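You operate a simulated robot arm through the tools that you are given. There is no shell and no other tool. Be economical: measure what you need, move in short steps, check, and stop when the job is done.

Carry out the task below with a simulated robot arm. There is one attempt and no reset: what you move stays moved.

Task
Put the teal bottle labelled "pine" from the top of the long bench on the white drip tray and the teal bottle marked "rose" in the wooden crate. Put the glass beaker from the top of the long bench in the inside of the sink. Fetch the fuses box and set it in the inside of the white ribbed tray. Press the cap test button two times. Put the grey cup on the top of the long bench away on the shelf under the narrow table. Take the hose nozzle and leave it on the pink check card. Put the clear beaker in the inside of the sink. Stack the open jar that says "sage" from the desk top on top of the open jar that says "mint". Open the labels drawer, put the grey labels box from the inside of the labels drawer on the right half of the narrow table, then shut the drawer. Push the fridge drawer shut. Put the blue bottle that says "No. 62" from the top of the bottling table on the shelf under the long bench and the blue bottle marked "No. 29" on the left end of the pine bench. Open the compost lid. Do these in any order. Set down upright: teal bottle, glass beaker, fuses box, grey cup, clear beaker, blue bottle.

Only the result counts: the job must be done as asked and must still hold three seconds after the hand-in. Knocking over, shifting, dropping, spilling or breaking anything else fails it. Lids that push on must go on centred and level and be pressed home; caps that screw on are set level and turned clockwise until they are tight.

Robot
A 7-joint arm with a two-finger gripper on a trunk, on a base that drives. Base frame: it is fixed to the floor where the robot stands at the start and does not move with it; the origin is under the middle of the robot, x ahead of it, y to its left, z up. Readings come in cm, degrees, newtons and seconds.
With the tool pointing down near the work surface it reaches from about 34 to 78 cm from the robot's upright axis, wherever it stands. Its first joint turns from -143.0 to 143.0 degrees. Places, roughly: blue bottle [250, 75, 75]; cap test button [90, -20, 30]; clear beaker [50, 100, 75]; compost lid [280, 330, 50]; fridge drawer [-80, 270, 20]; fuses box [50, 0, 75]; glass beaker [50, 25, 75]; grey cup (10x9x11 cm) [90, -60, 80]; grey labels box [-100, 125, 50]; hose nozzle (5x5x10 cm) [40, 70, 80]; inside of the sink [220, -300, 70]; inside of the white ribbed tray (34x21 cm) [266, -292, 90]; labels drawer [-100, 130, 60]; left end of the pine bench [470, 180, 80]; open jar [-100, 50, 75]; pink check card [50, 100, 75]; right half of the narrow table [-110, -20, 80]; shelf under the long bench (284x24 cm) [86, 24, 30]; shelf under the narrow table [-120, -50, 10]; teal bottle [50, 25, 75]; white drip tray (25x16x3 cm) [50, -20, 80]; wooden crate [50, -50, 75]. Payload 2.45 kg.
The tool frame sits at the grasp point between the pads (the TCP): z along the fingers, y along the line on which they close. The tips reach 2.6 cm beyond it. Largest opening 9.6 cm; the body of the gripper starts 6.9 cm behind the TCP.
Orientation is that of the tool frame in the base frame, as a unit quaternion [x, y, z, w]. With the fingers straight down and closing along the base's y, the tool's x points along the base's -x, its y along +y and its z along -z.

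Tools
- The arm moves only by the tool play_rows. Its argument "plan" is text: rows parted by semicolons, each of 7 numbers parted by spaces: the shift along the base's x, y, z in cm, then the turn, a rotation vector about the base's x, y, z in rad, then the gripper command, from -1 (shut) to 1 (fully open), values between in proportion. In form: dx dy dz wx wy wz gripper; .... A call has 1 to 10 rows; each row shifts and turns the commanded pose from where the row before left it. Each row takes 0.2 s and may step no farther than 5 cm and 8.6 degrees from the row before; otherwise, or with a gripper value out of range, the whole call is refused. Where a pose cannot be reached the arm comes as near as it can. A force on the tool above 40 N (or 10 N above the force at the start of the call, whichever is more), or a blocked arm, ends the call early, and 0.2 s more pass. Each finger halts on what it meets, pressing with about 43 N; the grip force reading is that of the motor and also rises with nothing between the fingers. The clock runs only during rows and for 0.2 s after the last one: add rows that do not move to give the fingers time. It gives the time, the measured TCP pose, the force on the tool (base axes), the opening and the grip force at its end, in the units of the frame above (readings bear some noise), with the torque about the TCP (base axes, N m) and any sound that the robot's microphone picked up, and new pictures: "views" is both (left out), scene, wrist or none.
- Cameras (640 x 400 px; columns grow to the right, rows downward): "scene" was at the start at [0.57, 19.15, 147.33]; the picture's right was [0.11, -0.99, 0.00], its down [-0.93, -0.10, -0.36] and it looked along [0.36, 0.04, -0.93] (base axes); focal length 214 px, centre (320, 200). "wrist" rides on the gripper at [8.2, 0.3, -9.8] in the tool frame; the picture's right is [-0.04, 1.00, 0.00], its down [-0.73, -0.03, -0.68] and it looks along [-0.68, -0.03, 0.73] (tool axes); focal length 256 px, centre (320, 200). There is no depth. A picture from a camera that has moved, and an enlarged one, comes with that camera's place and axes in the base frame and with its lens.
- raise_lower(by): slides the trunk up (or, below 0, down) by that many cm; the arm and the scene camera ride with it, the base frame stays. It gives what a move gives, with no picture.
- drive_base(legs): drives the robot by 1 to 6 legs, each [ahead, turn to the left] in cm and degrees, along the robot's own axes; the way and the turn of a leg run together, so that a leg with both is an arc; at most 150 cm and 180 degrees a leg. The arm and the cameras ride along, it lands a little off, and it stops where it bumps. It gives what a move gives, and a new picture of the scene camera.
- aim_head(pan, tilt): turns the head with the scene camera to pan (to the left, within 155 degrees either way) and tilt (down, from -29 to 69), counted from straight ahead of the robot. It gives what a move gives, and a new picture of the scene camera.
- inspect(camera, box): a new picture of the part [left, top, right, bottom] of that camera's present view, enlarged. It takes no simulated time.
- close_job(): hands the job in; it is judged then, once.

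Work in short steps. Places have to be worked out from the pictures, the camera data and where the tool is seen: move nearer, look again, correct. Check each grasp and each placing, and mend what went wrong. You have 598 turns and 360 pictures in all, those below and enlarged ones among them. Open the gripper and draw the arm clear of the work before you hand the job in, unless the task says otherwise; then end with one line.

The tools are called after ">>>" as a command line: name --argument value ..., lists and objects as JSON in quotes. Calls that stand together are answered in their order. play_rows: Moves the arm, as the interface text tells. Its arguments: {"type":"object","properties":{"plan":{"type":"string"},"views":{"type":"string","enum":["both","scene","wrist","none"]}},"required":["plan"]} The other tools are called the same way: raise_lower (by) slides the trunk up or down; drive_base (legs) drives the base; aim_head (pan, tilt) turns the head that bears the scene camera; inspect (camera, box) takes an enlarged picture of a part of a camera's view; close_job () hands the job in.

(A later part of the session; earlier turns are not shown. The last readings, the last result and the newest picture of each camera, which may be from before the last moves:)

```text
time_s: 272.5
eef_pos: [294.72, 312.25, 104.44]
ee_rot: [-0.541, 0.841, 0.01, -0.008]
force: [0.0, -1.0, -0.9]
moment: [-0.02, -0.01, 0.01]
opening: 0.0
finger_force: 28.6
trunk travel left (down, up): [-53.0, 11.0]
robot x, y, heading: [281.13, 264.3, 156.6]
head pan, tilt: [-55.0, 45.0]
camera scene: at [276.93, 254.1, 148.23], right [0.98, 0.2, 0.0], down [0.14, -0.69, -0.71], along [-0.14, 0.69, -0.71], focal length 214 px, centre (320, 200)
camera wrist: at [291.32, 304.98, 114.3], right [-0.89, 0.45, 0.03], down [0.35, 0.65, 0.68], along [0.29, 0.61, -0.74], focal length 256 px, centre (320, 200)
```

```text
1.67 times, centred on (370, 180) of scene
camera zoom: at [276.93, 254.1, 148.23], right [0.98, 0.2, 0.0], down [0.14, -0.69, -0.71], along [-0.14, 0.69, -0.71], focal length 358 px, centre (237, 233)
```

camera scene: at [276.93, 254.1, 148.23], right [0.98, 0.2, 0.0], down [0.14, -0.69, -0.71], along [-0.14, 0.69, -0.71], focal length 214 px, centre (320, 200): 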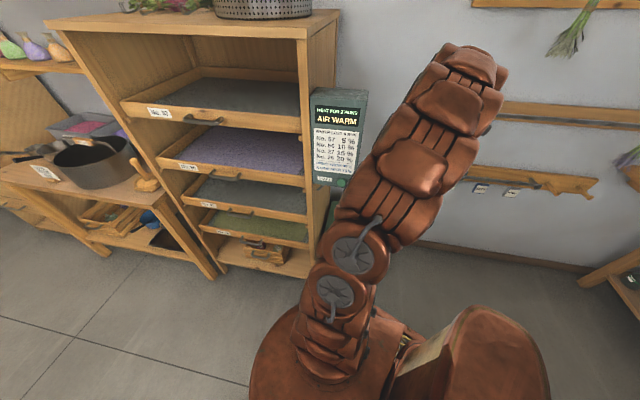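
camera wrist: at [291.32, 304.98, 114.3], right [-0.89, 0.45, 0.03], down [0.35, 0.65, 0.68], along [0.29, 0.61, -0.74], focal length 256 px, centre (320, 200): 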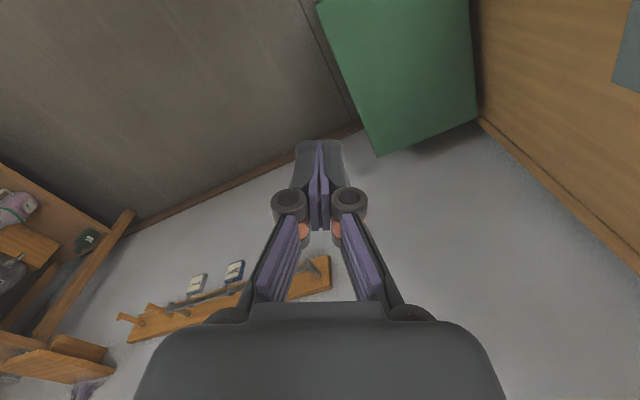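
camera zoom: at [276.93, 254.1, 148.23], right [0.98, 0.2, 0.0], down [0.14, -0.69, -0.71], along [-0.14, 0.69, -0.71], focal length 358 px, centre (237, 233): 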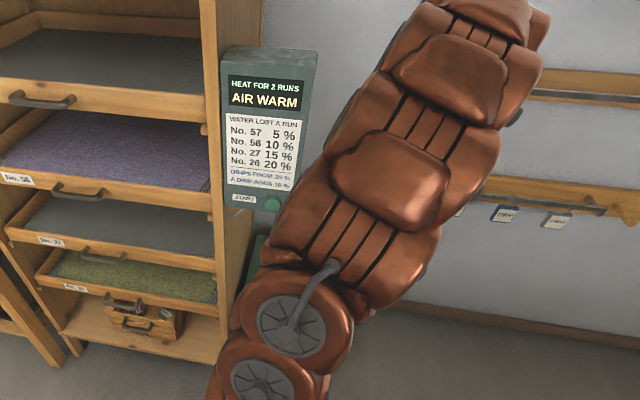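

The bin's lid spans x 266–294, y 310–352 with its handle at the front (≈277, 308). I bring the hand lower in front of it for a closer look.

>>> play_rows --plan "-1 -4 -2 0 0 0.1 -1;-1 -4 -2 0 0 0.1 -1;-2 -4 -2 0 0 0.1 -1;-2 -3 -2 0 0 0.1 -1;-2 -2 -3 0 0 0.1 -1;-2 0 -4 0 0 0 -1;0 0 -4 0 0 0 -1;0 0 0 0 0 0 -1" --views "wrist"

```text
time_s: 274.3
eef_pos: [284.87, 295.57, 85.64]
ee_rot: [0.731, -0.682, -0.008, 0.012]
force: [0.2, 0.5, -0.3]
moment: [0.02, -0.01, -0.01]
opening: 0.0
finger_force: 28.6
out of reach, approached as far as the arm can: row 7
trunk travel left (down, up): [-53.0, 11.0]
robot x, y, heading: [281.17, 264.35, 156.3]
head pan, tilt: [-55.0, 45.0]
camera wrist: at [285.43, 287.6, 95.45], right [-1.0, -0.03, 0.03], down [0.0, 0.74, 0.67], along [-0.04, 0.67, -0.74], focal length 256 px, centre (320, 200)
```

wrist: 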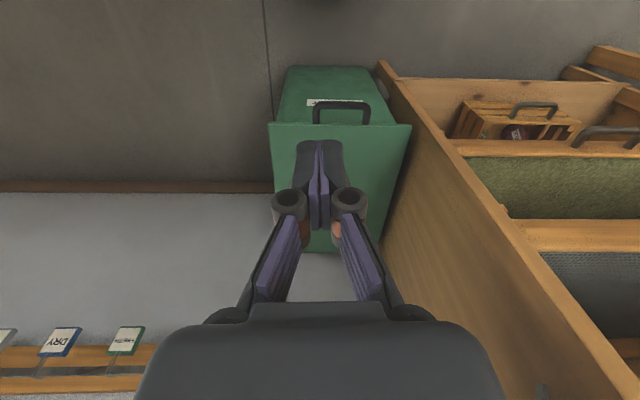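

The handle is a U-bar protruding from the lid's front edge at ≈(279, 306.7, 47). I'll lift it with closed fingers held horizontally under the bar. First back the base away to get room.

>>> drive_base --legs '[[0, -66], [-30, 0], [0, 90]]'

>>> aim_head --pan -80 --tilt 40

```text
time_s: 283.1
eef_pos: [272.36, 264.22, 85.6]
ee_rot: [0.858, -0.514, -0.006, 0.014]
force: [-0.9, 0.1, 0.9]
moment: [-0.01, -0.01, 0.0]
opening: 0.0
finger_force: 28.6
trunk travel left (down, up): [-53.0, 11.0]
robot x, y, heading: [282.2, 234.31, -179.5]
head pan, tilt: [-55.0, 45.0]
camera scene: at [282.22, 223.09, 148.22], right [0.81, 0.58, 0.0], down [0.41, -0.57, -0.71], along [-0.41, 0.57, -0.71], focal length 214 px, centre (320, 200)
```

scene: 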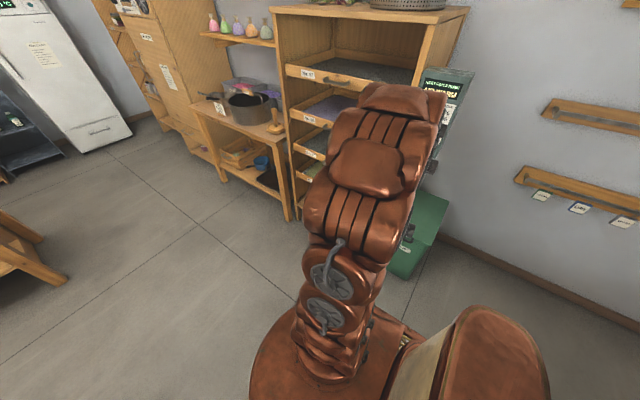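

```text
time_s: 283.9
eef_pos: [272.47, 264.28, 85.54]
ee_rot: [0.857, -0.515, -0.004, 0.014]
force: [0.1, 0.3, -0.4]
moment: [0.02, 0.0, 0.0]
opening: 0.01
finger_force: 28.5
trunk travel left (down, up): [-53.0, 11.0]
robot x, y, heading: [281.77, 233.95, -179.5]
head pan, tilt: [-80.0, 40.0]
camera scene: at [285.38, 224.83, 148.95], right [0.98, 0.19, 0.0], down [0.12, -0.63, -0.77], along [-0.14, 0.75, -0.64], focal length 214 px, centre (320, 200)
```

scene: 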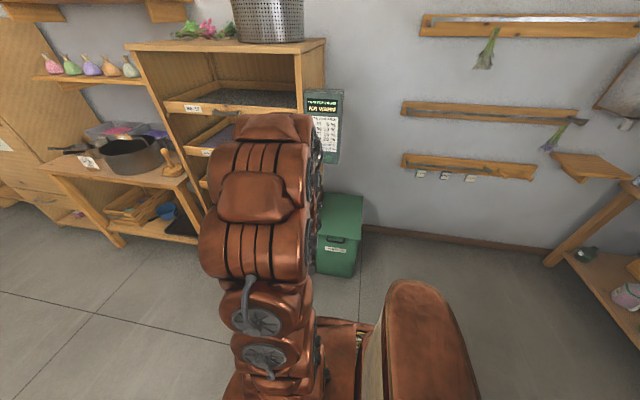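

I rotate the tool to point horizontally at +y with the camera on the +x side.

>>> play_rows --plan "0 2 0 0.1077 -0.0647 0.0647 -1;0.5 2 0 0.1077 -0.0647 0.0647 -1;0.5 2 -0.5 0.1077 -0.0647 0.0647 -1;0.5 2 -0.5 0.1077 -0.0647 0.0647 -1;0.5 2 -1 0.1077 -0.0647 0.0647 -1;0.5 2 -1 0.1077 -0.0647 0.0647 -1;0.5 2 -1 0.1077 -0.0647 0.0647 -1;0.5 2 -1 0.1077 -0.0647 0.0647 -1;0.5 2 -1 0.1077 -0.0647 0.0647 -1;0.5 2 -1 0.1077 -0.0647 0.0647 -1" --views "none"

>>> play_rows --plan "0.5 2 -1 0.1077 -0.0647 0.0647 -1;0.5 1 -1 0.1077 -0.0647 0.0647 -1;0.5 0 -1 0.1077 -0.0647 0.0647 -1;0 0 0 0 0 0 -1" --views "wrist"

```text
time_s: 286.1
eef_pos: [272.59, 283.7, 87.34]
ee_rot: [0.897, -0.279, -0.056, -0.339]
force: [-0.2, -0.2, 0.2]
moment: [0.03, -0.01, 0.02]
opening: 0.0
finger_force: 28.6
out of reach, approached as far as the arm can: row 1, 2, 3, 4, 5, 6, 7, 8, 9, 10
trunk travel left (down, up): [-53.0, 11.0]
robot x, y, heading: [281.88, 234.43, -179.7]
head pan, tilt: [-80.0, 40.0]
```

```text
time_s: 287.1
eef_pos: [280.21, 291.69, 85.53]
ee_rot: [0.862, -0.148, -0.042, -0.484]
force: [0.1, 0.0, -0.3]
moment: [0.03, -0.04, 0.0]
opening: 0.0
finger_force: 28.4
out of reach, approached as far as the arm can: row 1, 2, 3
trunk travel left (down, up): [-53.0, 11.0]
robot x, y, heading: [281.64, 234.02, -179.6]
head pan, tilt: [-80.0, 40.0]
camera wrist: at [287.17, 281.52, 88.86], right [-0.33, -0.48, -0.81], down [-0.74, -0.4, 0.54], along [-0.59, 0.78, -0.22], focal length 256 px, centre (320, 200)
```

wrist: 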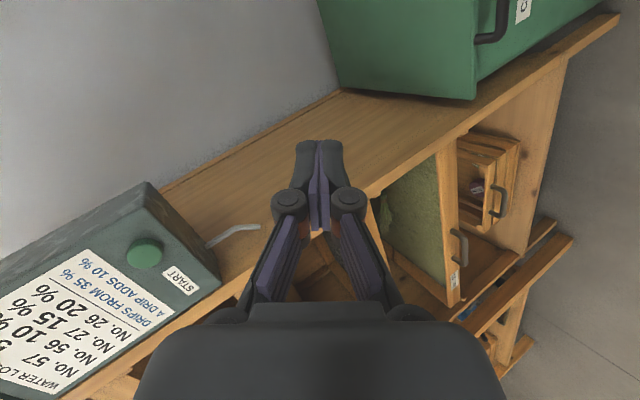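

Still constrained by close range; lowering the arm relative to the shoulder should free it.

>>> play_rows --plan "0 0 -4 0 0 0 -1;0 0 -4 0 0 0 -1;0 1 -4 0 0 0 -1;0 1 -4 0 0 0 -1;0 1 -4 0 0 0 -1;0 0 -4 0 0 0 -1;0 0 0 0 0 0 -1" --views "wrist"

```text
time_s: 288.7
eef_pos: [280.28, 294.56, 61.55]
ee_rot: [0.862, -0.149, -0.042, -0.483]
force: [0.9, 0.2, -0.5]
moment: [0.01, 0.0, -0.01]
opening: 0.02
finger_force: 28.5
trunk travel left (down, up): [-53.0, 11.0]
robot x, y, heading: [281.78, 234.87, -179.5]
head pan, tilt: [-80.0, 40.0]
camera wrist: at [287.23, 284.41, 64.77], right [-0.34, -0.48, -0.81], down [-0.74, -0.4, 0.54], along [-0.59, 0.78, -0.22], focal length 256 px, centre (320, 200)
```

wrist: 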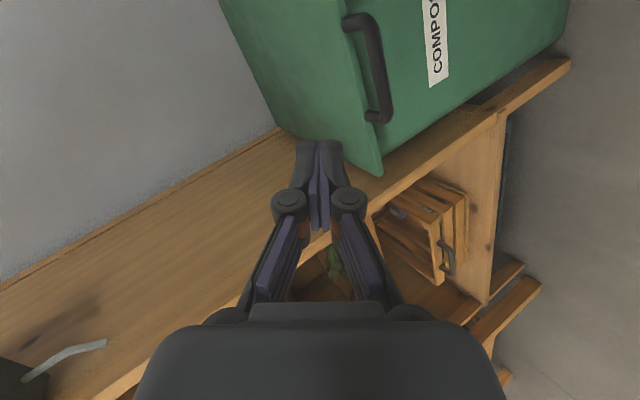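

Now I finish rotating to horizontal.

>>> play_rows --plan "0 0 0 0.109 -0.055 0.03 -1;0 0 0 0.109 -0.055 0.03 -1;0 0 0 0.109 -0.055 0.03 -1;0 0 0 0.109 -0.055 0.03 -1;0 0 0 0.109 -0.055 0.03 -1;0 0 0 0 0 0 -1" --views "wrist"

```text
time_s: 290.1
eef_pos: [280.1, 294.49, 61.58]
ee_rot: [-0.706, 0.002, 0.0, 0.708]
force: [0.4, 0.0, 0.3]
moment: [0.02, 0.03, -0.02]
opening: 0.0
finger_force: 28.5
trunk travel left (down, up): [-53.0, 11.0]
robot x, y, heading: [281.81, 234.07, -179.5]
head pan, tilt: [-80.0, 40.0]
camera wrist: at [288.32, 284.88, 61.29], right [-0.04, 0.0, -1.0], down [-0.74, -0.68, 0.03], along [-0.68, 0.74, 0.03], focal length 256 px, centre (320, 200)
```

wrist: 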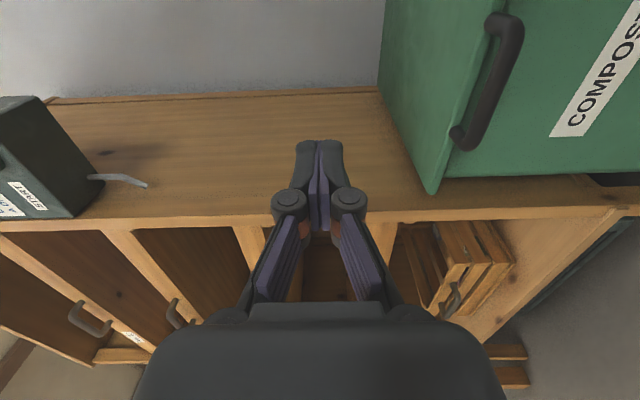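

Bar at ≈(280.5, 307, 47.8). I lower the trunk 17.5 so the fingers pass beneath it, then look.

>>> raise_lower --by -17.5

>>> play_rows --plan "0 3 0 0 0 0 -1;0 3 0 0 0 0 -1;0 0 0 0 0 0 -1" --views "wrist"

```text
time_s: 292.1
eef_pos: [280.25, 294.53, 44.08]
ee_rot: [-0.707, 0.002, -0.002, 0.707]
force: [0.4, -0.3, 0.0]
moment: [-0.02, 0.01, 0.01]
opening: 0.0
finger_force: 28.4
trunk travel left (down, up): [-35.5, 28.5]
robot x, y, heading: [281.69, 234.27, -179.3]
head pan, tilt: [-80.0, 40.0]
```

```text
time_s: 292.9
eef_pos: [280.2, 300.53, 44.06]
ee_rot: [0.707, -0.002, 0.001, -0.707]
force: [0.0, 0.0, 0.1]
moment: [0.03, -0.02, 0.0]
opening: 0.0
finger_force: 28.8
trunk travel left (down, up): [-35.5, 28.5]
robot x, y, heading: [281.43, 234.17, -179.1]
head pan, tilt: [-80.0, 40.0]
camera wrist: at [288.31, 290.86, 43.8], right [-0.04, 0.0, -1.0], down [-0.73, -0.68, 0.03], along [-0.68, 0.74, 0.03], focal length 256 px, centre (320, 200)
```

wrist: 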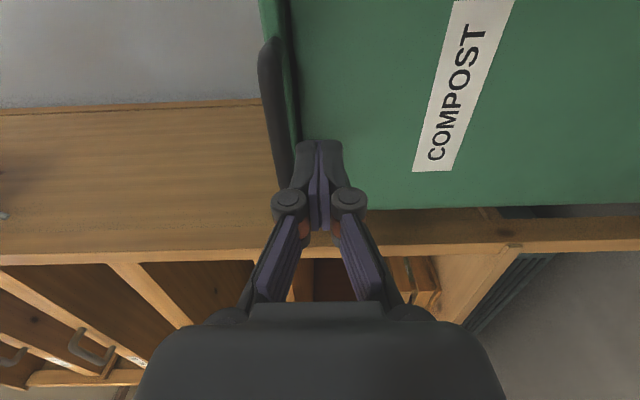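

The fingers are below the bar. Advance under it, then lift along the lid's arc.

>>> play_rows --plan "0 3 0 0 0 0 -1;0 2.5 0 0 0 0 -1;0 0 2 0 0 0 -1;0 0 2 0 0 0 -1;0 0.2 2 0 0 0 -1;0 0.3 2 0 0 0 -1;0 0.4 2 0 0 0 -1;0 0.6 2 0 0 0 -1" --views "wrist"

```text
time_s: 294.7
eef_pos: [280.23, 307.67, 56.21]
ee_rot: [-0.706, 0.002, -0.001, 0.708]
force: [0.9, -0.6, -1.9]
moment: [0.0, 0.01, -0.01]
opening: 0.02
finger_force: 28.6
trunk travel left (down, up): [-35.5, 28.5]
robot x, y, heading: [282.08, 234.45, -179.5]
head pan, tilt: [-80.0, 40.0]
camera wrist: at [288.31, 297.9, 55.8], right [-0.04, 0.0, -1.0], down [-0.74, -0.68, 0.03], along [-0.68, 0.74, 0.03], focal length 256 px, centre (320, 200)
```

wrist: 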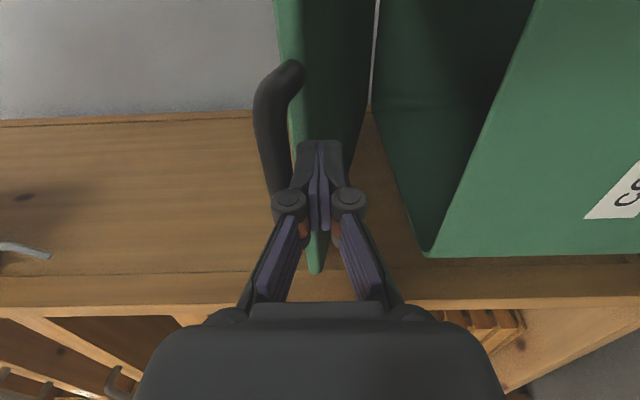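

The lid is lifting (~13°). Continue along the arc, shifting slightly to +x for clearance from the panel.

>>> play_rows --plan "0.5 0.9 3 0 0 0 -1;0.5 1 3 0 0 0 -1;0.5 1.3 2.9 0 0 0 -1;0.5 1.4 2.8 0 0 0 -1;0 1.7 2.6 0 0 0 -1;0 1.8 2.6 0 0 0 -1" --views "both"

```text
time_s: 296.1
eef_pos: [282.21, 315.79, 73.18]
ee_rot: [-0.707, 0.002, 0.0, 0.708]
force: [0.1, -0.4, -1.7]
moment: [-0.01, -0.01, 0.01]
opening: 0.01
finger_force: 28.0
trunk travel left (down, up): [-35.5, 28.5]
robot x, y, heading: [281.77, 234.28, -179.5]
head pan, tilt: [-80.0, 40.0]
camera scene: at [285.39, 224.85, 131.45], right [0.98, 0.18, 0.0], down [0.12, -0.63, -0.77], along [-0.14, 0.75, -0.64], focal length 214 px, centre (320, 200)
camera wrist: at [290.39, 306.04, 72.82], right [-0.04, 0.0, -1.0], down [-0.74, -0.68, 0.03], along [-0.68, 0.74, 0.03], focal length 256 px, centre (320, 200)
```

scene: 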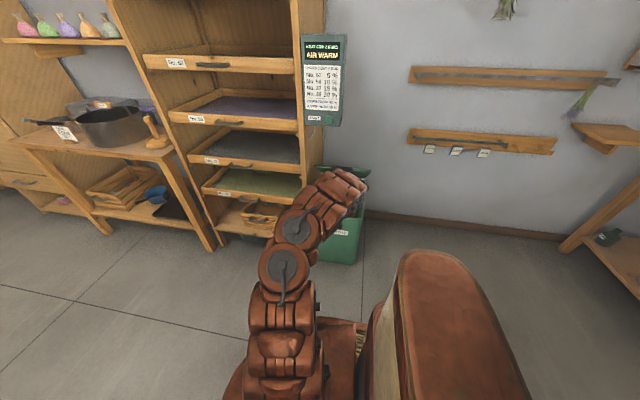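
wrist: 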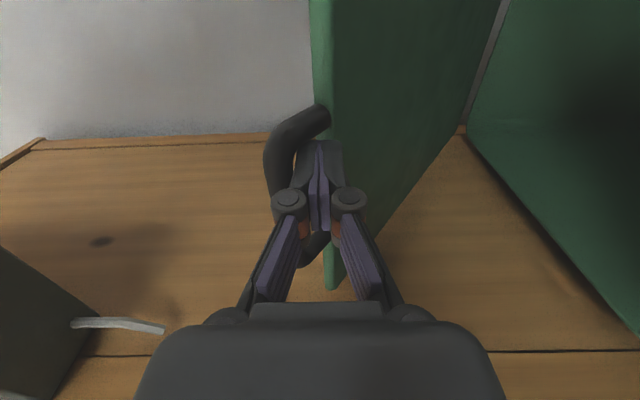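

~40° open. Continue the arc; the panel's bottom (~z 94, x<278) stays clear.

>>> play_rows --plan "0 2 2.4 0 0 0 -1;0 2.2 2.3 0 0 0 -1;0 2.3 2.1 0 0 0 -1;0 2.5 1.9 0 0 0 -1;0 2.6 1.6 0 0 0 -1" --views "wrist"

```text
time_s: 297.3
eef_pos: [282.15, 327.21, 83.69]
ee_rot: [-0.705, 0.002, -0.001, 0.709]
force: [0.4, -7.8, 9.0]
moment: [0.14, -0.03, -0.03]
opening: 0.01
finger_force: 28.4
trunk travel left (down, up): [-35.5, 28.5]
robot x, y, heading: [281.87, 233.94, -179.6]
head pan, tilt: [-80.0, 40.0]
camera wrist: at [290.2, 317.51, 83.23], right [-0.04, 0.01, -1.0], down [-0.74, -0.68, 0.03], along [-0.68, 0.74, 0.03], focal length 256 px, centre (320, 200)
```

wrist: 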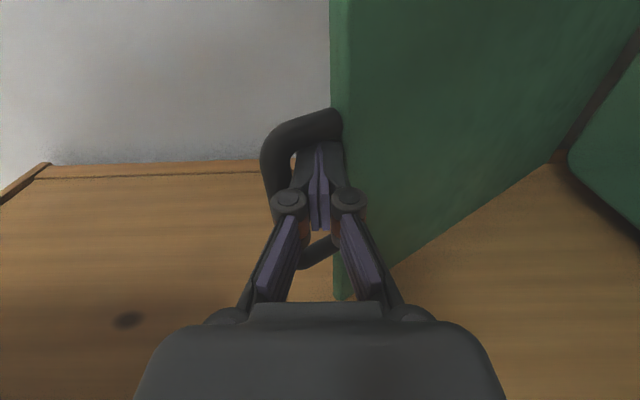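

~55°. The fingers now sit inside the handle loop; I keep pushing up and toward +y along the arc.

>>> play_rows --plan "0.4 3.2 1.4 0 0 0 -1;0.4 3.3 1.6 0 0 0 -1;0 3.4 1.3 0 0 0 -1" --views "both"

```text
time_s: 297.9
eef_pos: [282.31, 332.86, 86.88]
ee_rot: [-0.703, -0.005, 0.005, 0.711]
force: [1.0, -7.3, 13.1]
moment: [0.21, -0.09, -0.05]
opening: 0.0
finger_force: 28.7
out of reach, approached as far as the arm can: row 2, 3
trunk travel left (down, up): [-35.5, 28.5]
robot x, y, heading: [281.88, 234.41, -179.4]
head pan, tilt: [-80.0, 40.0]
stopped in row 3: the force on the tool passed its limit at 45 N (the readings are from after the stop); the commanded pose is now the measured one
camera scene: at [285.4, 224.69, 131.42], right [0.98, 0.19, 0.0], down [0.12, -0.63, -0.77], along [-0.14, 0.75, -0.64], focal length 214 px, centre (320, 200)
camera wrist: at [290.62, 323.22, 86.37], right [-0.04, 0.01, -1.0], down [-0.72, -0.69, 0.02], along [-0.69, 0.72, 0.04], focal length 256 px, centre (320, 200)
```

scene: 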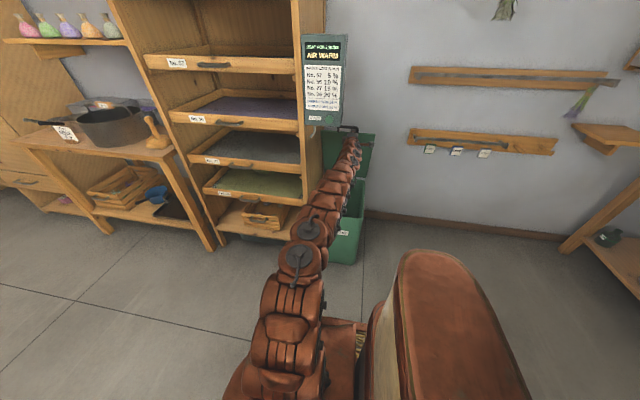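
wrist: 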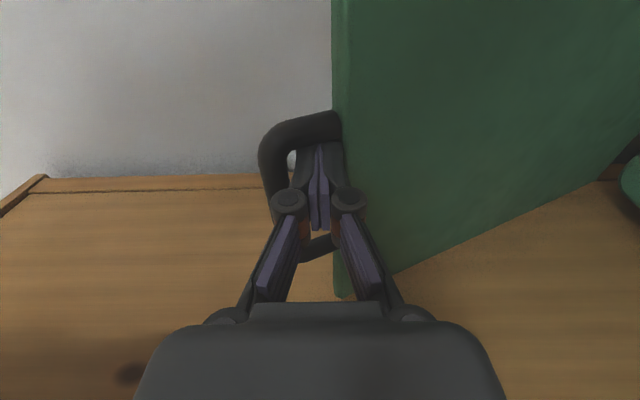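

The arm is fully stretched at ~65–70°. I withdraw to see whether the lid stays.

>>> play_rows --plan "0 -2 -0.3 0 0 0 -1;0 -3 -0.5 0 0 0 -1;0 -3 -0.5 0 0 0 -1;0 -2 0 0 0 0 -1;0 0 0 0 0 0 -1" --views "wrist"

```text
time_s: 299.1
eef_pos: [282.14, 322.92, 85.01]
ee_rot: [-0.704, -0.006, 0.006, 0.71]
force: [0.8, -0.1, -0.8]
moment: [0.03, 0.03, -0.01]
opening: 0.0
finger_force: 28.3
trunk travel left (down, up): [-35.5, 28.5]
robot x, y, heading: [282.06, 234.31, -179.2]
head pan, tilt: [-80.0, 40.0]
camera wrist: at [290.49, 313.31, 84.66], right [-0.04, 0.01, -1.0], down [-0.72, -0.69, 0.02], along [-0.69, 0.72, 0.03], focal length 256 px, centre (320, 200)
```

wrist: 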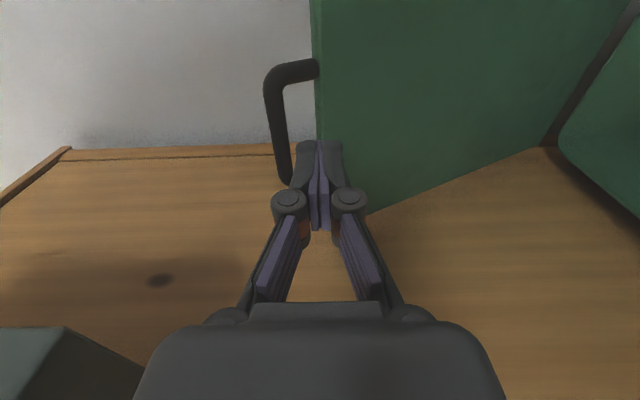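

The lid stays by itself at ~65°. I retract, move the base ~24 cm closer, and push it further.

>>> play_rows --plan "0 -4.5 -1 0 0 0 -1;0 -4.5 -2 0 0 0 -1;0 -4.5 -2 0 0 0 -1;0 -4.5 -2 0 0 0 -1;0 -4.5 -2 0 0 0 -1;0 -3 -2 0 0 0 -1" --views "none"

>>> drive_base --legs '[[0, -90], [24, 0], [0, 90]]'

>>> play_rows --plan "0 0 0 0 0 0 -1" --views "wrist"

```text
time_s: 300.5
eef_pos: [282.21, 297.31, 74.08]
ee_rot: [-0.705, -0.006, 0.006, 0.709]
force: [-0.6, 0.1, 0.0]
moment: [0.04, 0.0, 0.02]
opening: 0.02
finger_force: 28.7
trunk travel left (down, up): [-35.5, 28.5]
robot x, y, heading: [282.02, 234.45, -179.1]
head pan, tilt: [-80.0, 40.0]
```

```text
time_s: 309.9
eef_pos: [281.05, 321.38, 74.08]
ee_rot: [-0.704, -0.008, 0.009, 0.71]
force: [0.7, -0.7, 0.0]
moment: [0.02, 0.02, 0.0]
opening: 0.0
finger_force: 28.5
trunk travel left (down, up): [-35.5, 28.5]
robot x, y, heading: [281.09, 258.65, -178.7]
head pan, tilt: [-80.0, 40.0]
camera scene: at [284.85, 248.92, 131.45], right [0.98, 0.19, 0.0], down [0.13, -0.63, -0.77], along [-0.15, 0.75, -0.64], focal length 214 px, centre (320, 200)
```

scene: 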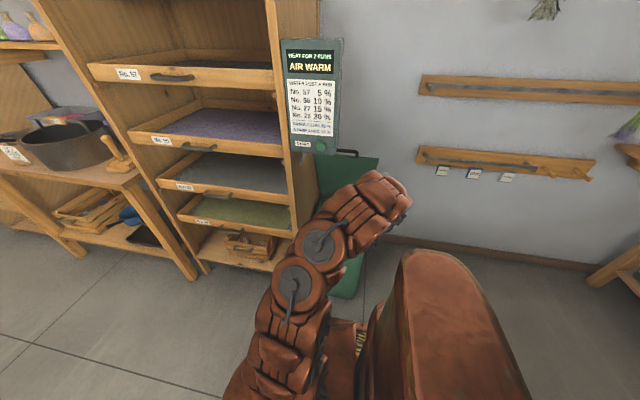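

```text
time_s: 310.3
eef_pos: [281.04, 321.46, 74.05]
ee_rot: [-0.705, -0.01, 0.009, 0.709]
force: [-0.1, -0.8, 0.5]
moment: [0.0, -0.02, -0.05]
opening: 0.03
finger_force: 28.4
trunk travel left (down, up): [-35.5, 28.5]
robot x, y, heading: [281.41, 258.4, -178.8]
head pan, tilt: [-80.0, 40.0]
camera wrist: at [289.42, 311.89, 73.71], right [-0.04, 0.01, -1.0], down [-0.72, -0.7, 0.03], along [-0.7, 0.72, 0.03], focal length 256 px, centre (320, 200)
```

wrist: 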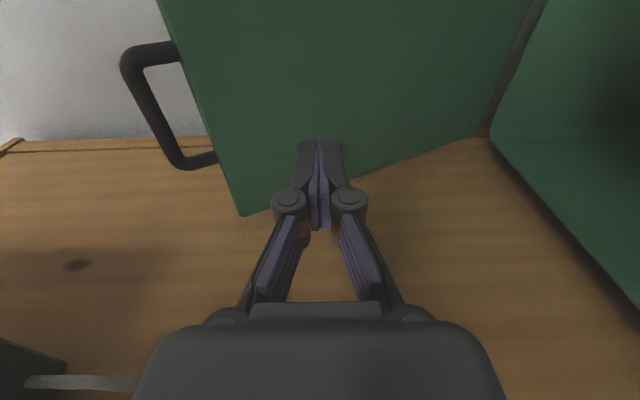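

The lid holds. I push its inner face toward +y near the top.

>>> play_rows --plan "1 3 4 0 0 0 -1;0 3 2 0 0 0 -1;0 3 0 0 0 0 -1;0 3 0 0 0 0 -1;0 3 0 0 0 0 -1;0 2 0 0 0 0 -1;0 2 0 0 0 0 -1;0 2 0 0 0 0 -1" --views "wrist"

```text
refused: row 1 steps farther than a row can; nothing moved
```

>>> play_rows --plan "1 3 3 0 0 0 -1;0 3 3 0 0 0 -1;0 3 0 0 0 0 -1;0 3 0 0 0 0 -1;0 3 0 0 0 0 -1;0 2 0 0 0 0 -1;0 2 0 0 0 0 -1;0 2 0 0 0 0 -1" --views "wrist"

```text
time_s: 312.1
eef_pos: [282.12, 342.37, 80.16]
ee_rot: [-0.704, -0.008, 0.009, 0.71]
force: [-0.3, -0.3, 0.6]
moment: [0.04, -0.02, -0.01]
opening: 0.02
finger_force: 28.7
trunk travel left (down, up): [-35.5, 28.5]
robot x, y, heading: [281.21, 258.24, -179.1]
head pan, tilt: [-80.0, 40.0]
camera wrist: at [290.47, 332.96, 79.77], right [-0.04, 0.01, -1.0], down [-0.72, -0.7, 0.02], along [-0.7, 0.72, 0.03], focal length 256 px, centre (320, 200)
```

wrist: 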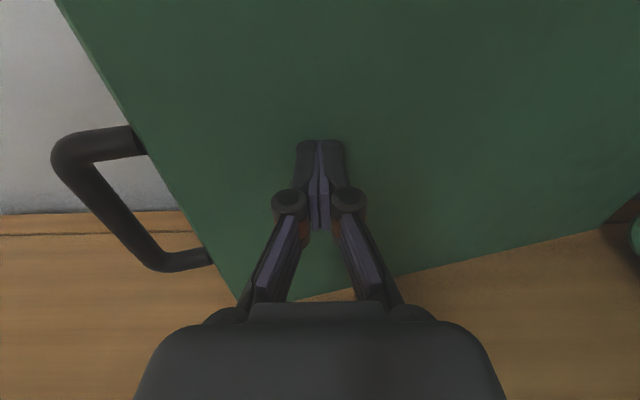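

>>> play_rows --plan "0 2 0 0 0 0 -1;0 2 0 0 0 0 -1;0 2 0 0 0 0 -1;0 1.5 0 0 0 0 -1;0 1.5 0 0 0 0 -1;0 1 0 0 0 0 -1;0 1 0 0 0 0 -1" --views "wrist"

```text
time_s: 312.9
eef_pos: [282.05, 347.48, 79.92]
ee_rot: [-0.707, -0.009, 0.01, 0.708]
force: [-4.5, -62.3, 4.1]
moment: [0.5, -0.03, -0.55]
opening: 0.0
finger_force: 28.6
trunk travel left (down, up): [-35.5, 28.5]
robot x, y, heading: [281.1, 258.43, -178.7]
head pan, tilt: [-80.0, 40.0]
stopped in row 3: the force on the tool passed its limit at 78 N (the readings are from after the stop); the commanded pose is now the measured one
camera wrist: at [290.34, 338.14, 79.58], right [-0.04, 0.0, -1.0], down [-0.72, -0.7, 0.03], along [-0.7, 0.72, 0.03], focal length 256 px, centre (320, 200)
```

wrist: 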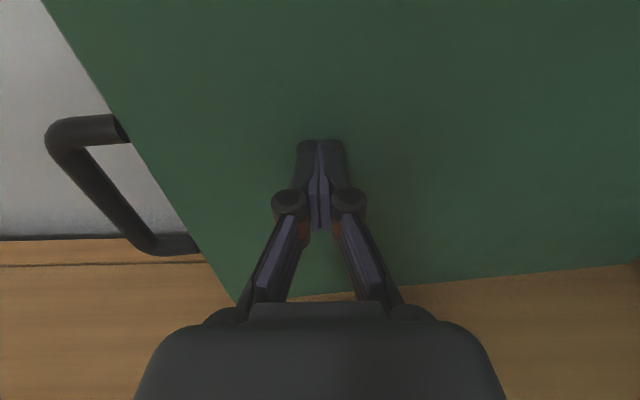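

It reached its stop. I withdraw and check that it stays open.

>>> play_rows --plan "0 -3 0 0 0 0 -1;0 -4.5 0 0 0 0 -1;0 -4.5 0 0 0 0 -1;0 -4.5 0 0 0 0 -1;0 -4.5 0 0 0 0 -1;0 -4.5 0 0 0 0 -1" --views "both"

```text
time_s: 314.3
eef_pos: [282.03, 322.4, 79.48]
ee_rot: [-0.707, -0.01, 0.01, 0.707]
force: [0.2, 0.0, -0.4]
moment: [0.01, -0.01, 0.01]
opening: 0.0
finger_force: 28.3
trunk travel left (down, up): [-35.5, 28.5]
robot x, y, heading: [281.03, 258.32, -178.4]
head pan, tilt: [-80.0, 40.0]
camera scene: at [284.85, 248.92, 131.45], right [0.98, 0.2, 0.0], down [0.13, -0.63, -0.77], along [-0.15, 0.75, -0.64], focal length 214 px, centre (320, 200)
camera wrist: at [290.45, 312.84, 79.26], right [-0.04, 0.0, -1.0], down [-0.72, -0.7, 0.03], along [-0.7, 0.72, 0.03], focal length 256 px, centre (320, 200)
```

scene: 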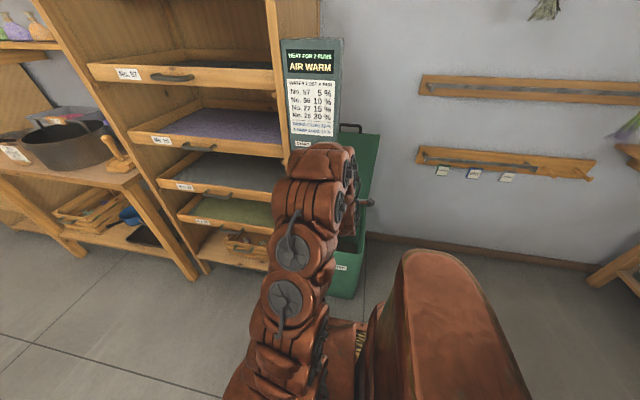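
wrist: 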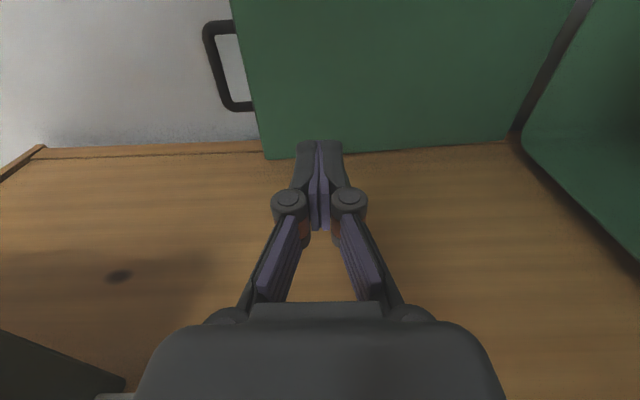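

The lid stays open. I retract and turn the tool back to pointing down.

>>> play_rows --plan "1 -4 1 -0.1428 0 0 0;1 -4 1 -0.1428 0 0 0;0 -3 2 -0.1428 0 0 0;0 -2 2 -0.1428 0 0 0;0 0 2 -0.1428 0 0 0;0 0 2 -0.1428 0 0 0;0 0 2 -0.1428 0 0 0;0 0 2 -0.1428 0 0 0;0 0 2 -0.1428 0 0 0;0 0 2 -0.1428 0 0 0" --views "none"

>>> raise_lower --by 26

>>> play_rows --plan "0 0 0 -0.1428 0 0 0;0 0 0 0 0 0 0" --views "none"

```text
time_s: 315.5
eef_pos: [277.93, 313.7, 92.33]
ee_rot: [0.896, 0.005, -0.013, -0.443]
force: [1.3, 1.0, -3.3]
moment: [0.07, 0.06, -0.06]
opening: 4.77
finger_force: 0.0
out of reach, approached as far as the arm can: row 1, 2
trunk travel left (down, up): [-35.5, 28.5]
robot x, y, heading: [280.75, 258.4, -178.7]
head pan, tilt: [-80.0, 40.0]
stopped in row 6: the force on the tool passed its limit at 53 N (the readings are from after the stop); the commanded pose is now the measured one
```

```text
time_s: 316.0
eef_pos: [278.0, 313.46, 92.39]
ee_rot: [0.9, 0.006, -0.013, -0.435]
force: [0.1, 4.9, -8.4]
moment: [-0.03, -0.01, -0.12]
opening: 4.73
finger_force: 0.0
trunk travel left (down, up): [-36.2, 27.8]
robot x, y, heading: [281.19, 258.33, -178.8]
head pan, tilt: [-80.0, 40.0]
stopped: the force on the tool passed its limit at 50 N (the readings are from after the stop); the commanded pose is now the measured one
```

```text
time_s: 316.4
eef_pos: [278.07, 313.06, 91.93]
ee_rot: [0.919, 0.005, -0.013, -0.395]
force: [0.8, -20.5, -1.8]
moment: [1.47, 0.09, 0.17]
opening: 4.69
finger_force: 0.0
trunk travel left (down, up): [-36.2, 27.8]
robot x, y, heading: [281.49, 258.28, -178.8]
head pan, tilt: [-80.0, 40.0]
stopped in row 1: the force on the tool passed its limit at 65 N (the readings are from after the stop); the commanded pose is now the measured one
```

The hand touches the panel. I retreat away and down.

>>> play_rows --plan "2 -2 -2 0.05 0 0 0;2 -2 -2 0.05 0 0 0;2 -2 -2 0 0 0 0;2 -2 0 0 0 0 0;2 -2 0 0 0 0 0" --views "both"

```text
time_s: 317.6
eef_pos: [286.6, 305.17, 86.5]
ee_rot: [0.898, 0.006, -0.013, -0.44]
force: [-0.3, -0.1, 0.1]
moment: [-0.02, 0.02, 0.02]
opening: 4.81
finger_force: 0.0
out of reach, approached as far as the arm can: row 4, 5
trunk travel left (down, up): [-36.2, 27.8]
robot x, y, heading: [281.2, 258.16, -178.7]
head pan, tilt: [-80.0, 40.0]
camera scene: at [284.84, 248.88, 132.12], right [0.98, 0.19, 0.0], down [0.13, -0.63, -0.77], along [-0.15, 0.75, -0.64], focal length 214 px, centre (320, 200)
camera wrist: at [295.23, 297.5, 92.11], right [-0.04, -0.61, -0.79], down [-0.71, -0.53, 0.45], along [-0.7, 0.58, -0.42], focal length 256 px, centre (320, 200)
```

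scene: 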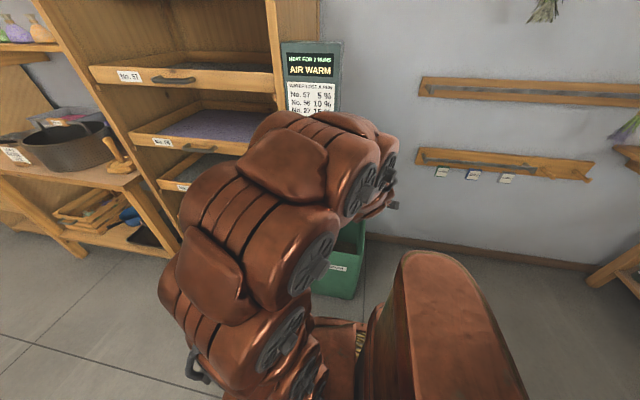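
wrist: 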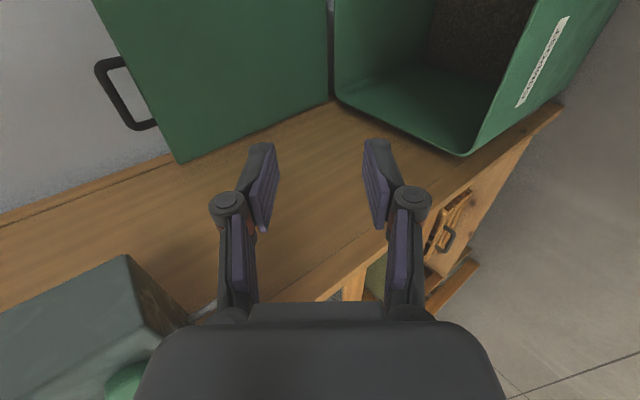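

Lid still open. I turn the base right to swing away from the panel and rack.

>>> drive_base --legs '[[0, -60]]'

>>> raise_lower --by 26

>>> inspect --camera "scene" --box '[0, 0, 640, 400]'

```text
time_s: 320.6
eef_pos: [324.58, 276.78, 86.51]
ee_rot: [0.781, -0.444, 0.209, -0.387]
force: [0.0, 0.0, -0.1]
moment: [-0.01, 0.01, -0.01]
opening: 4.8
finger_force: 0.0
trunk travel left (down, up): [-36.2, 27.8]
robot x, y, heading: [281.0, 258.06, 121.1]
head pan, tilt: [-80.0, 40.0]
camera scene: at [274.54, 250.51, 132.12], right [0.66, -0.75, 0.0], down [-0.48, -0.42, -0.77], along [0.58, 0.5, -0.64], focal length 214 px, centre (320, 200)
```

scene: 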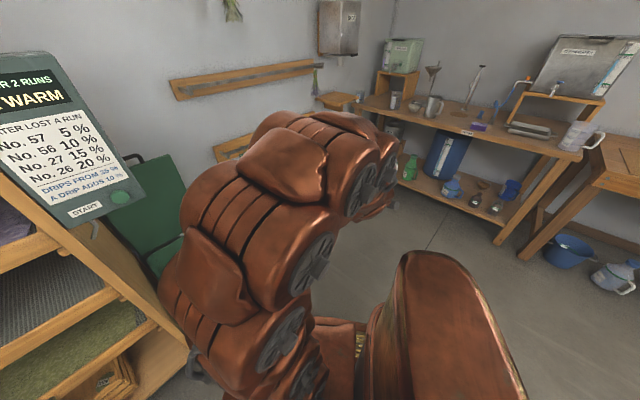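

```text
time_s: 323.3
eef_pos: [324.49, 276.78, 112.48]
ee_rot: [0.78, -0.443, 0.208, -0.389]
force: [1.1, -0.1, 0.0]
moment: [-0.02, 0.03, 0.0]
opening: 4.82
finger_force: 0.0
trunk travel left (down, up): [-62.2, 1.8]
robot x, y, heading: [281.24, 257.92, 120.9]
head pan, tilt: [-80.0, 40.0]
```

```text
1.00 times, centred on (320, 200) of scene (not enlarged: the box is as wide or as high as the picture)
camera zoom: at [274.54, 250.51, 158.11], right [0.66, -0.75, 0.0], down [-0.48, -0.42, -0.77], along [0.58, 0.5, -0.64], focal length 214 px, centre (320, 200)
```

zoom: 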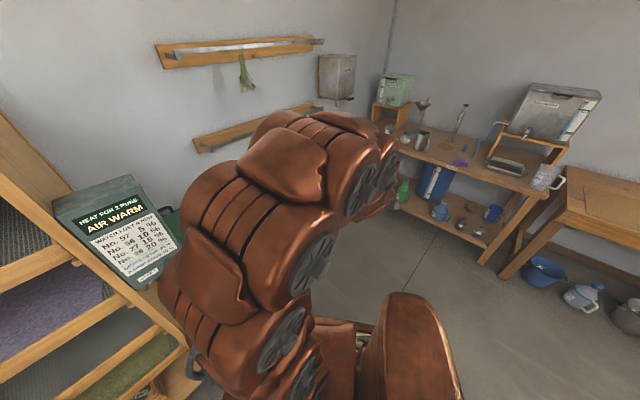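

Now level the tool while extending outward.

>>> play_rows --plan "1.5 0.6 -1 -0.0695 0.1107 0 0;1.5 0.6 -1 -0.0695 0.1107 0 0;1.5 0.6 -1 -0.0695 0.1107 0 0;1.5 0.6 -1 -0.0695 0.1107 0 0;1 0.5 -1 -0.0695 0.1107 0 0;1 0.5 -1 -0.0695 0.1107 0 0;1 0.5 -1 -0.0695 0.1107 0 0;0 0 0 0 0 0 0" --views "none"

>>> drive_base --legs '[[0, 90]]'

>>> aim_head --pan 20 --tilt 30

```text
time_s: 325.1
eef_pos: [333.59, 280.76, 105.49]
ee_rot: [0.87, -0.493, -0.002, 0.002]
force: [-0.1, -0.5, 0.1]
moment: [-0.04, -0.02, -0.02]
opening: 4.79
finger_force: 0.0
trunk travel left (down, up): [-62.2, 1.8]
robot x, y, heading: [281.01, 258.3, 121.2]
head pan, tilt: [-80.0, 40.0]
```

```text
time_s: 328.2
eef_pos: [282.63, 315.31, 105.51]
ee_rot: [0.998, 0.057, 0.006, 0.002]
force: [1.1, -1.0, -1.5]
moment: [0.01, 0.1, 0.02]
opening: 4.8
finger_force: 0.1
trunk travel left (down, up): [-62.2, 1.8]
robot x, y, heading: [281.44, 258.21, -172.1]
head pan, tilt: [-80.0, 40.0]
stopped in leg 1: the force on the tool passed its limit at 86 N (the readings are from after the stop); the commanded pose is now the measured one
camera scene: at [285.96, 249.4, 158.12], right [0.95, 0.31, 0.0], down [0.2, -0.61, -0.77], along [-0.23, 0.73, -0.64], focal length 214 px, centre (320, 200)
```

scene: 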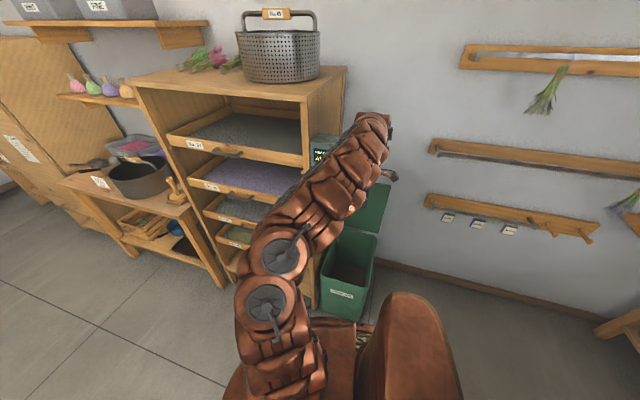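

```text
time_s: 330.0
eef_pos: [282.52, 315.39, 105.39]
ee_rot: [0.998, 0.056, 0.006, 0.002]
force: [4.4, -0.5, -1.6]
moment: [0.06, 0.43, -0.03]
opening: 4.81
finger_force: 0.1
trunk travel left (down, up): [-62.2, 1.8]
robot x, y, heading: [280.89, 258.43, -171.9]
head pan, tilt: [20.0, 30.0]
camera scene: at [280.59, 237.09, 159.66], right [-0.47, 0.88, 0.0], down [0.44, 0.23, -0.87], along [-0.77, -0.4, -0.5], focal length 214 px, centre (320, 200)
```

scene: 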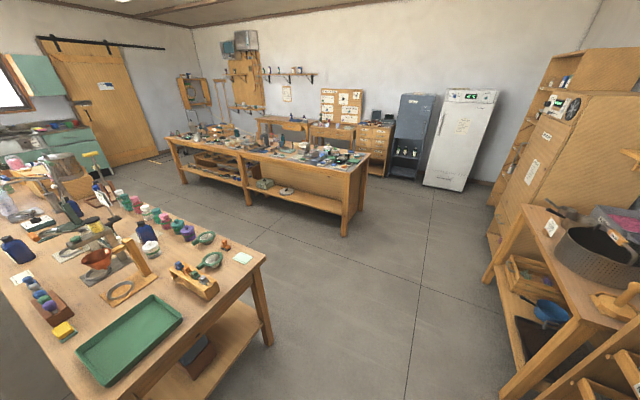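

I turn right instead (clockwise) so the arm swings clear, then reverse toward the aisle.

>>> drive_base --legs '[[0, -20]]'

>>> drive_base --legs '[[0, -168], [-108, 0]]'

```text
time_s: 331.4
eef_pos: [301.84, 311.46, 105.61]
ee_rot: [0.993, -0.117, 0.007, 0.002]
force: [0.2, 0.2, -1.2]
moment: [-0.01, 0.0, 0.0]
opening: 4.8
finger_force: 0.0
trunk travel left (down, up): [-62.2, 1.8]
robot x, y, heading: [281.2, 258.22, 167.8]
head pan, tilt: [20.0, 30.0]
camera scene: at [273.22, 238.57, 159.66], right [-0.14, 0.99, 0.0], down [0.5, 0.07, -0.87], along [-0.86, -0.12, -0.5], focal length 214 px, centre (320, 200)
```

scene: 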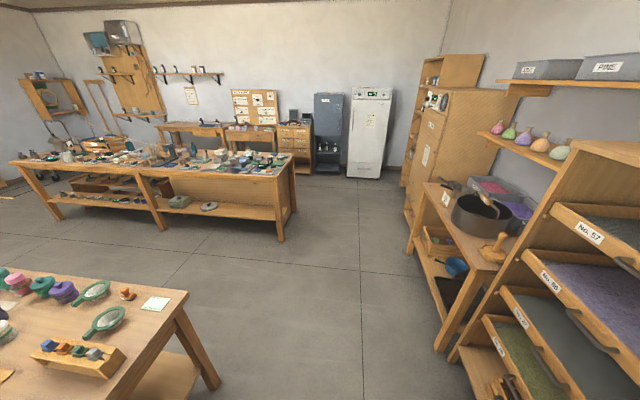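

```text
time_s: 343.9
eef_pos: [164.23, 201.73, 105.4]
ee_rot: [0.009, 1.0, 0.001, -0.007]
force: [0.0, -0.1, -1.0]
moment: [0.01, 0.03, -0.01]
opening: 4.82
finger_force: 0.0
trunk travel left (down, up): [-62.2, 1.8]
robot x, y, heading: [173.12, 258.36, 0.2]
head pan, tilt: [20.0, 30.0]
camera scene: at [176.55, 279.71, 159.66], right [0.35, -0.94, 0.0], down [-0.47, -0.17, -0.87], along [0.81, 0.3, -0.5], focal length 214 px, centre (320, 200)
```

scene: 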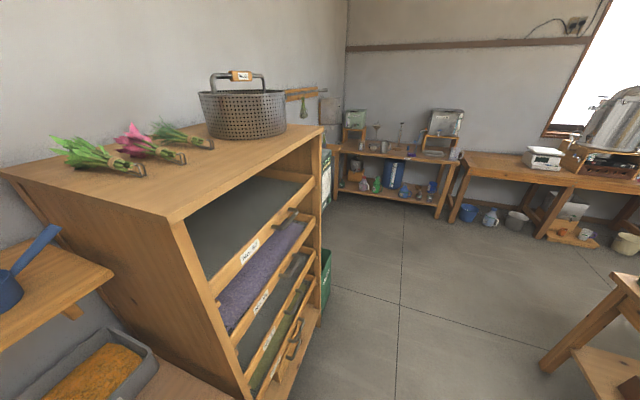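

I pull the hand in and up, turn to face +y and reverse down the aisle beside the bottling table.

>>> play_rows --plan "1 4 2 0 0 0 0;1 4 2 0 0 0 0;1 4 2 0 0 0 0;0 0 0 0 0 0 0" --views "none"

>>> drive_base --legs '[[0, 90], [-100, 0]]'

>>> aim_head --pan -100 --tilt 38

```text
time_s: 344.9
eef_pos: [167.31, 213.71, 111.58]
ee_rot: [0.01, 1.0, 0.002, -0.007]
force: [-0.6, -0.5, 0.6]
moment: [0.03, -0.03, 0.03]
opening: 4.75
finger_force: 0.1
trunk travel left (down, up): [-62.2, 1.8]
robot x, y, heading: [173.11, 258.44, 0.3]
head pan, tilt: [20.0, 30.0]
```

```text
time_s: 353.9
eef_pos: [218.81, 152.25, 111.46]
ee_rot: [-0.704, 0.71, -0.003, -0.006]
force: [-0.6, 0.2, 0.8]
moment: [-0.03, 0.04, 0.0]
opening: 4.79
finger_force: 0.0
trunk travel left (down, up): [-62.2, 1.8]
robot x, y, heading: [174.13, 158.12, 90.8]
head pan, tilt: [20.0, 30.0]
camera scene: at [153.02, 161.35, 159.65], right [0.93, 0.36, 0.0], down [0.18, -0.47, -0.87], along [-0.31, 0.81, -0.5], focal length 214 px, centre (320, 200)
```

scene: 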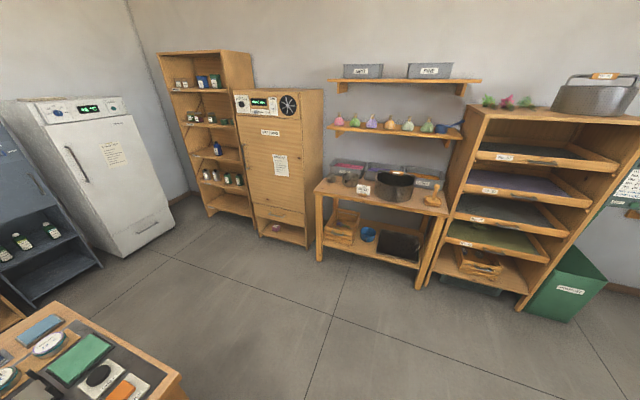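

```text
time_s: 355.9
eef_pos: [218.83, 152.35, 111.4]
ee_rot: [-0.704, 0.71, -0.003, -0.006]
force: [0.6, -0.7, -0.2]
moment: [0.01, -0.02, 0.01]
opening: 4.8
finger_force: 0.1
trunk travel left (down, up): [-62.2, 1.8]
robot x, y, heading: [174.72, 157.73, 90.5]
head pan, tilt: [-100.0, 38.0]
camera scene: at [164.75, 151.51, 158.42], right [-0.16, -0.99, 0.0], down [-0.61, 0.1, -0.79], along [0.78, -0.13, -0.62], focal length 214 px, centre (320, 200)
```

scene: 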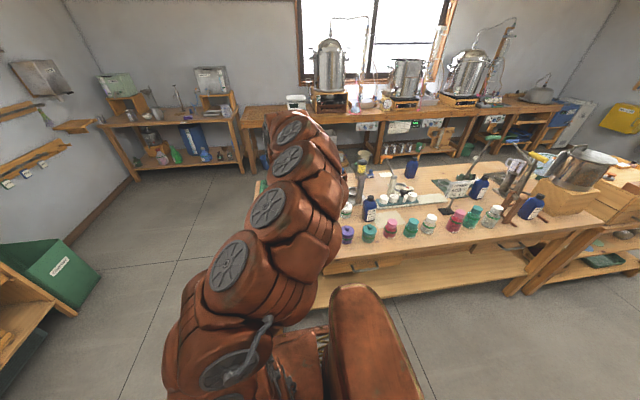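

I check the compost lid and the blue bottles with enlarged views.

>>> inspect --camera "scene" --box '[0, 200, 140, 340]'

>>> inspect --camera "scene" --box '[320, 130, 560, 280]'

```text
2.86 times, centred on (70, 270) of scene
camera zoom: at [164.75, 151.51, 158.42], right [-0.16, -0.99, 0.0], down [-0.61, 0.1, -0.79], along [0.78, -0.13, -0.62], focal length 613 px, centre (1034, 0)
```

zoom: 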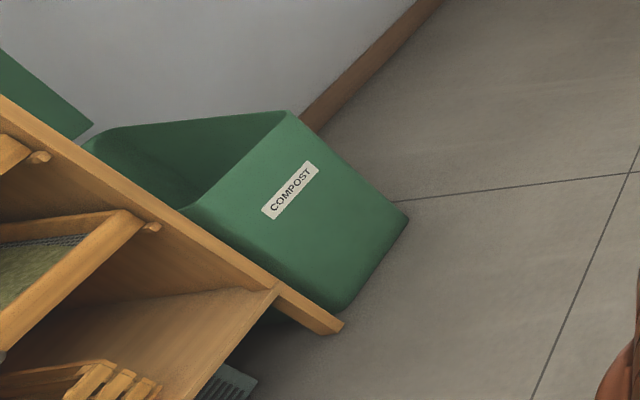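

```text
2.67 times, centred on (440, 205) of scene
camera zoom: at [164.75, 151.51, 158.42], right [-0.16, -0.99, 0.0], down [-0.61, 0.1, -0.79], along [0.78, -0.13, -0.62], focal length 572 px, centre (0, 187)
```

zoom: 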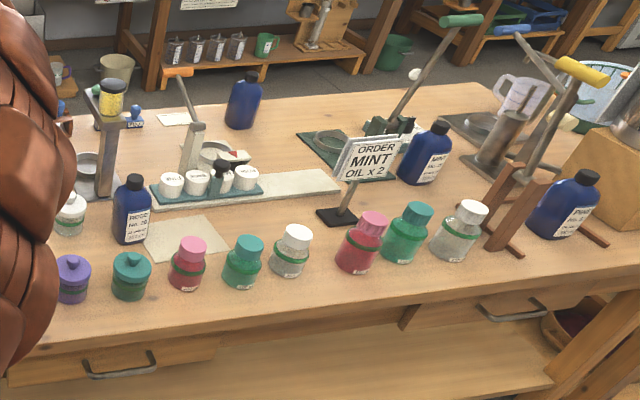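

The bin is open. Now enlarge each blue bottle's label.

>>> inspect --camera "scene" --box '[355, 190, 385, 225]'

>>> inspect --camera "scene" --box '[460, 170, 550, 225]'

```text
11.43 times, centred on (370, 208) of scene
camera zoom: at [164.75, 151.51, 158.42], right [-0.16, -0.99, 0.0], down [-0.61, 0.1, -0.79], along [0.78, -0.13, -0.62], focal length 2451 px, centre (-251, 114)
```

zoom: 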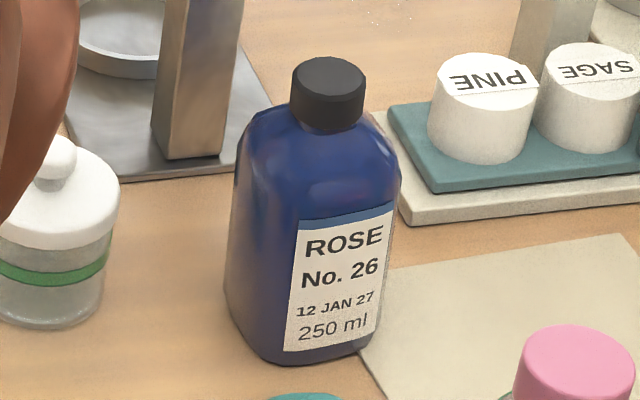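

```text
7.11 times, centred on (505, 198) of scene
camera zoom: at [164.75, 151.51, 158.42], right [-0.16, -0.99, 0.0], down [-0.61, 0.1, -0.79], along [0.78, -0.13, -0.62], focal length 1525 px, centre (-996, 218)
```

zoom: 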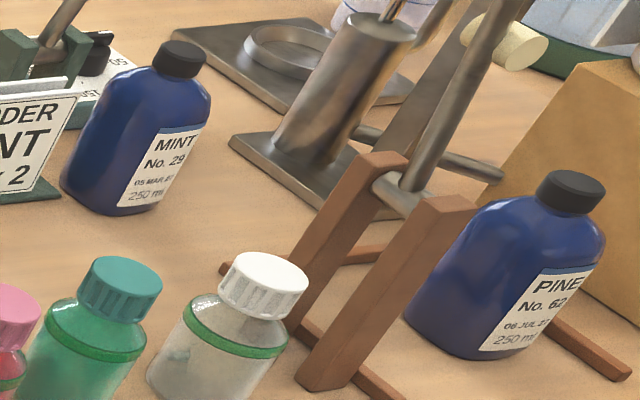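

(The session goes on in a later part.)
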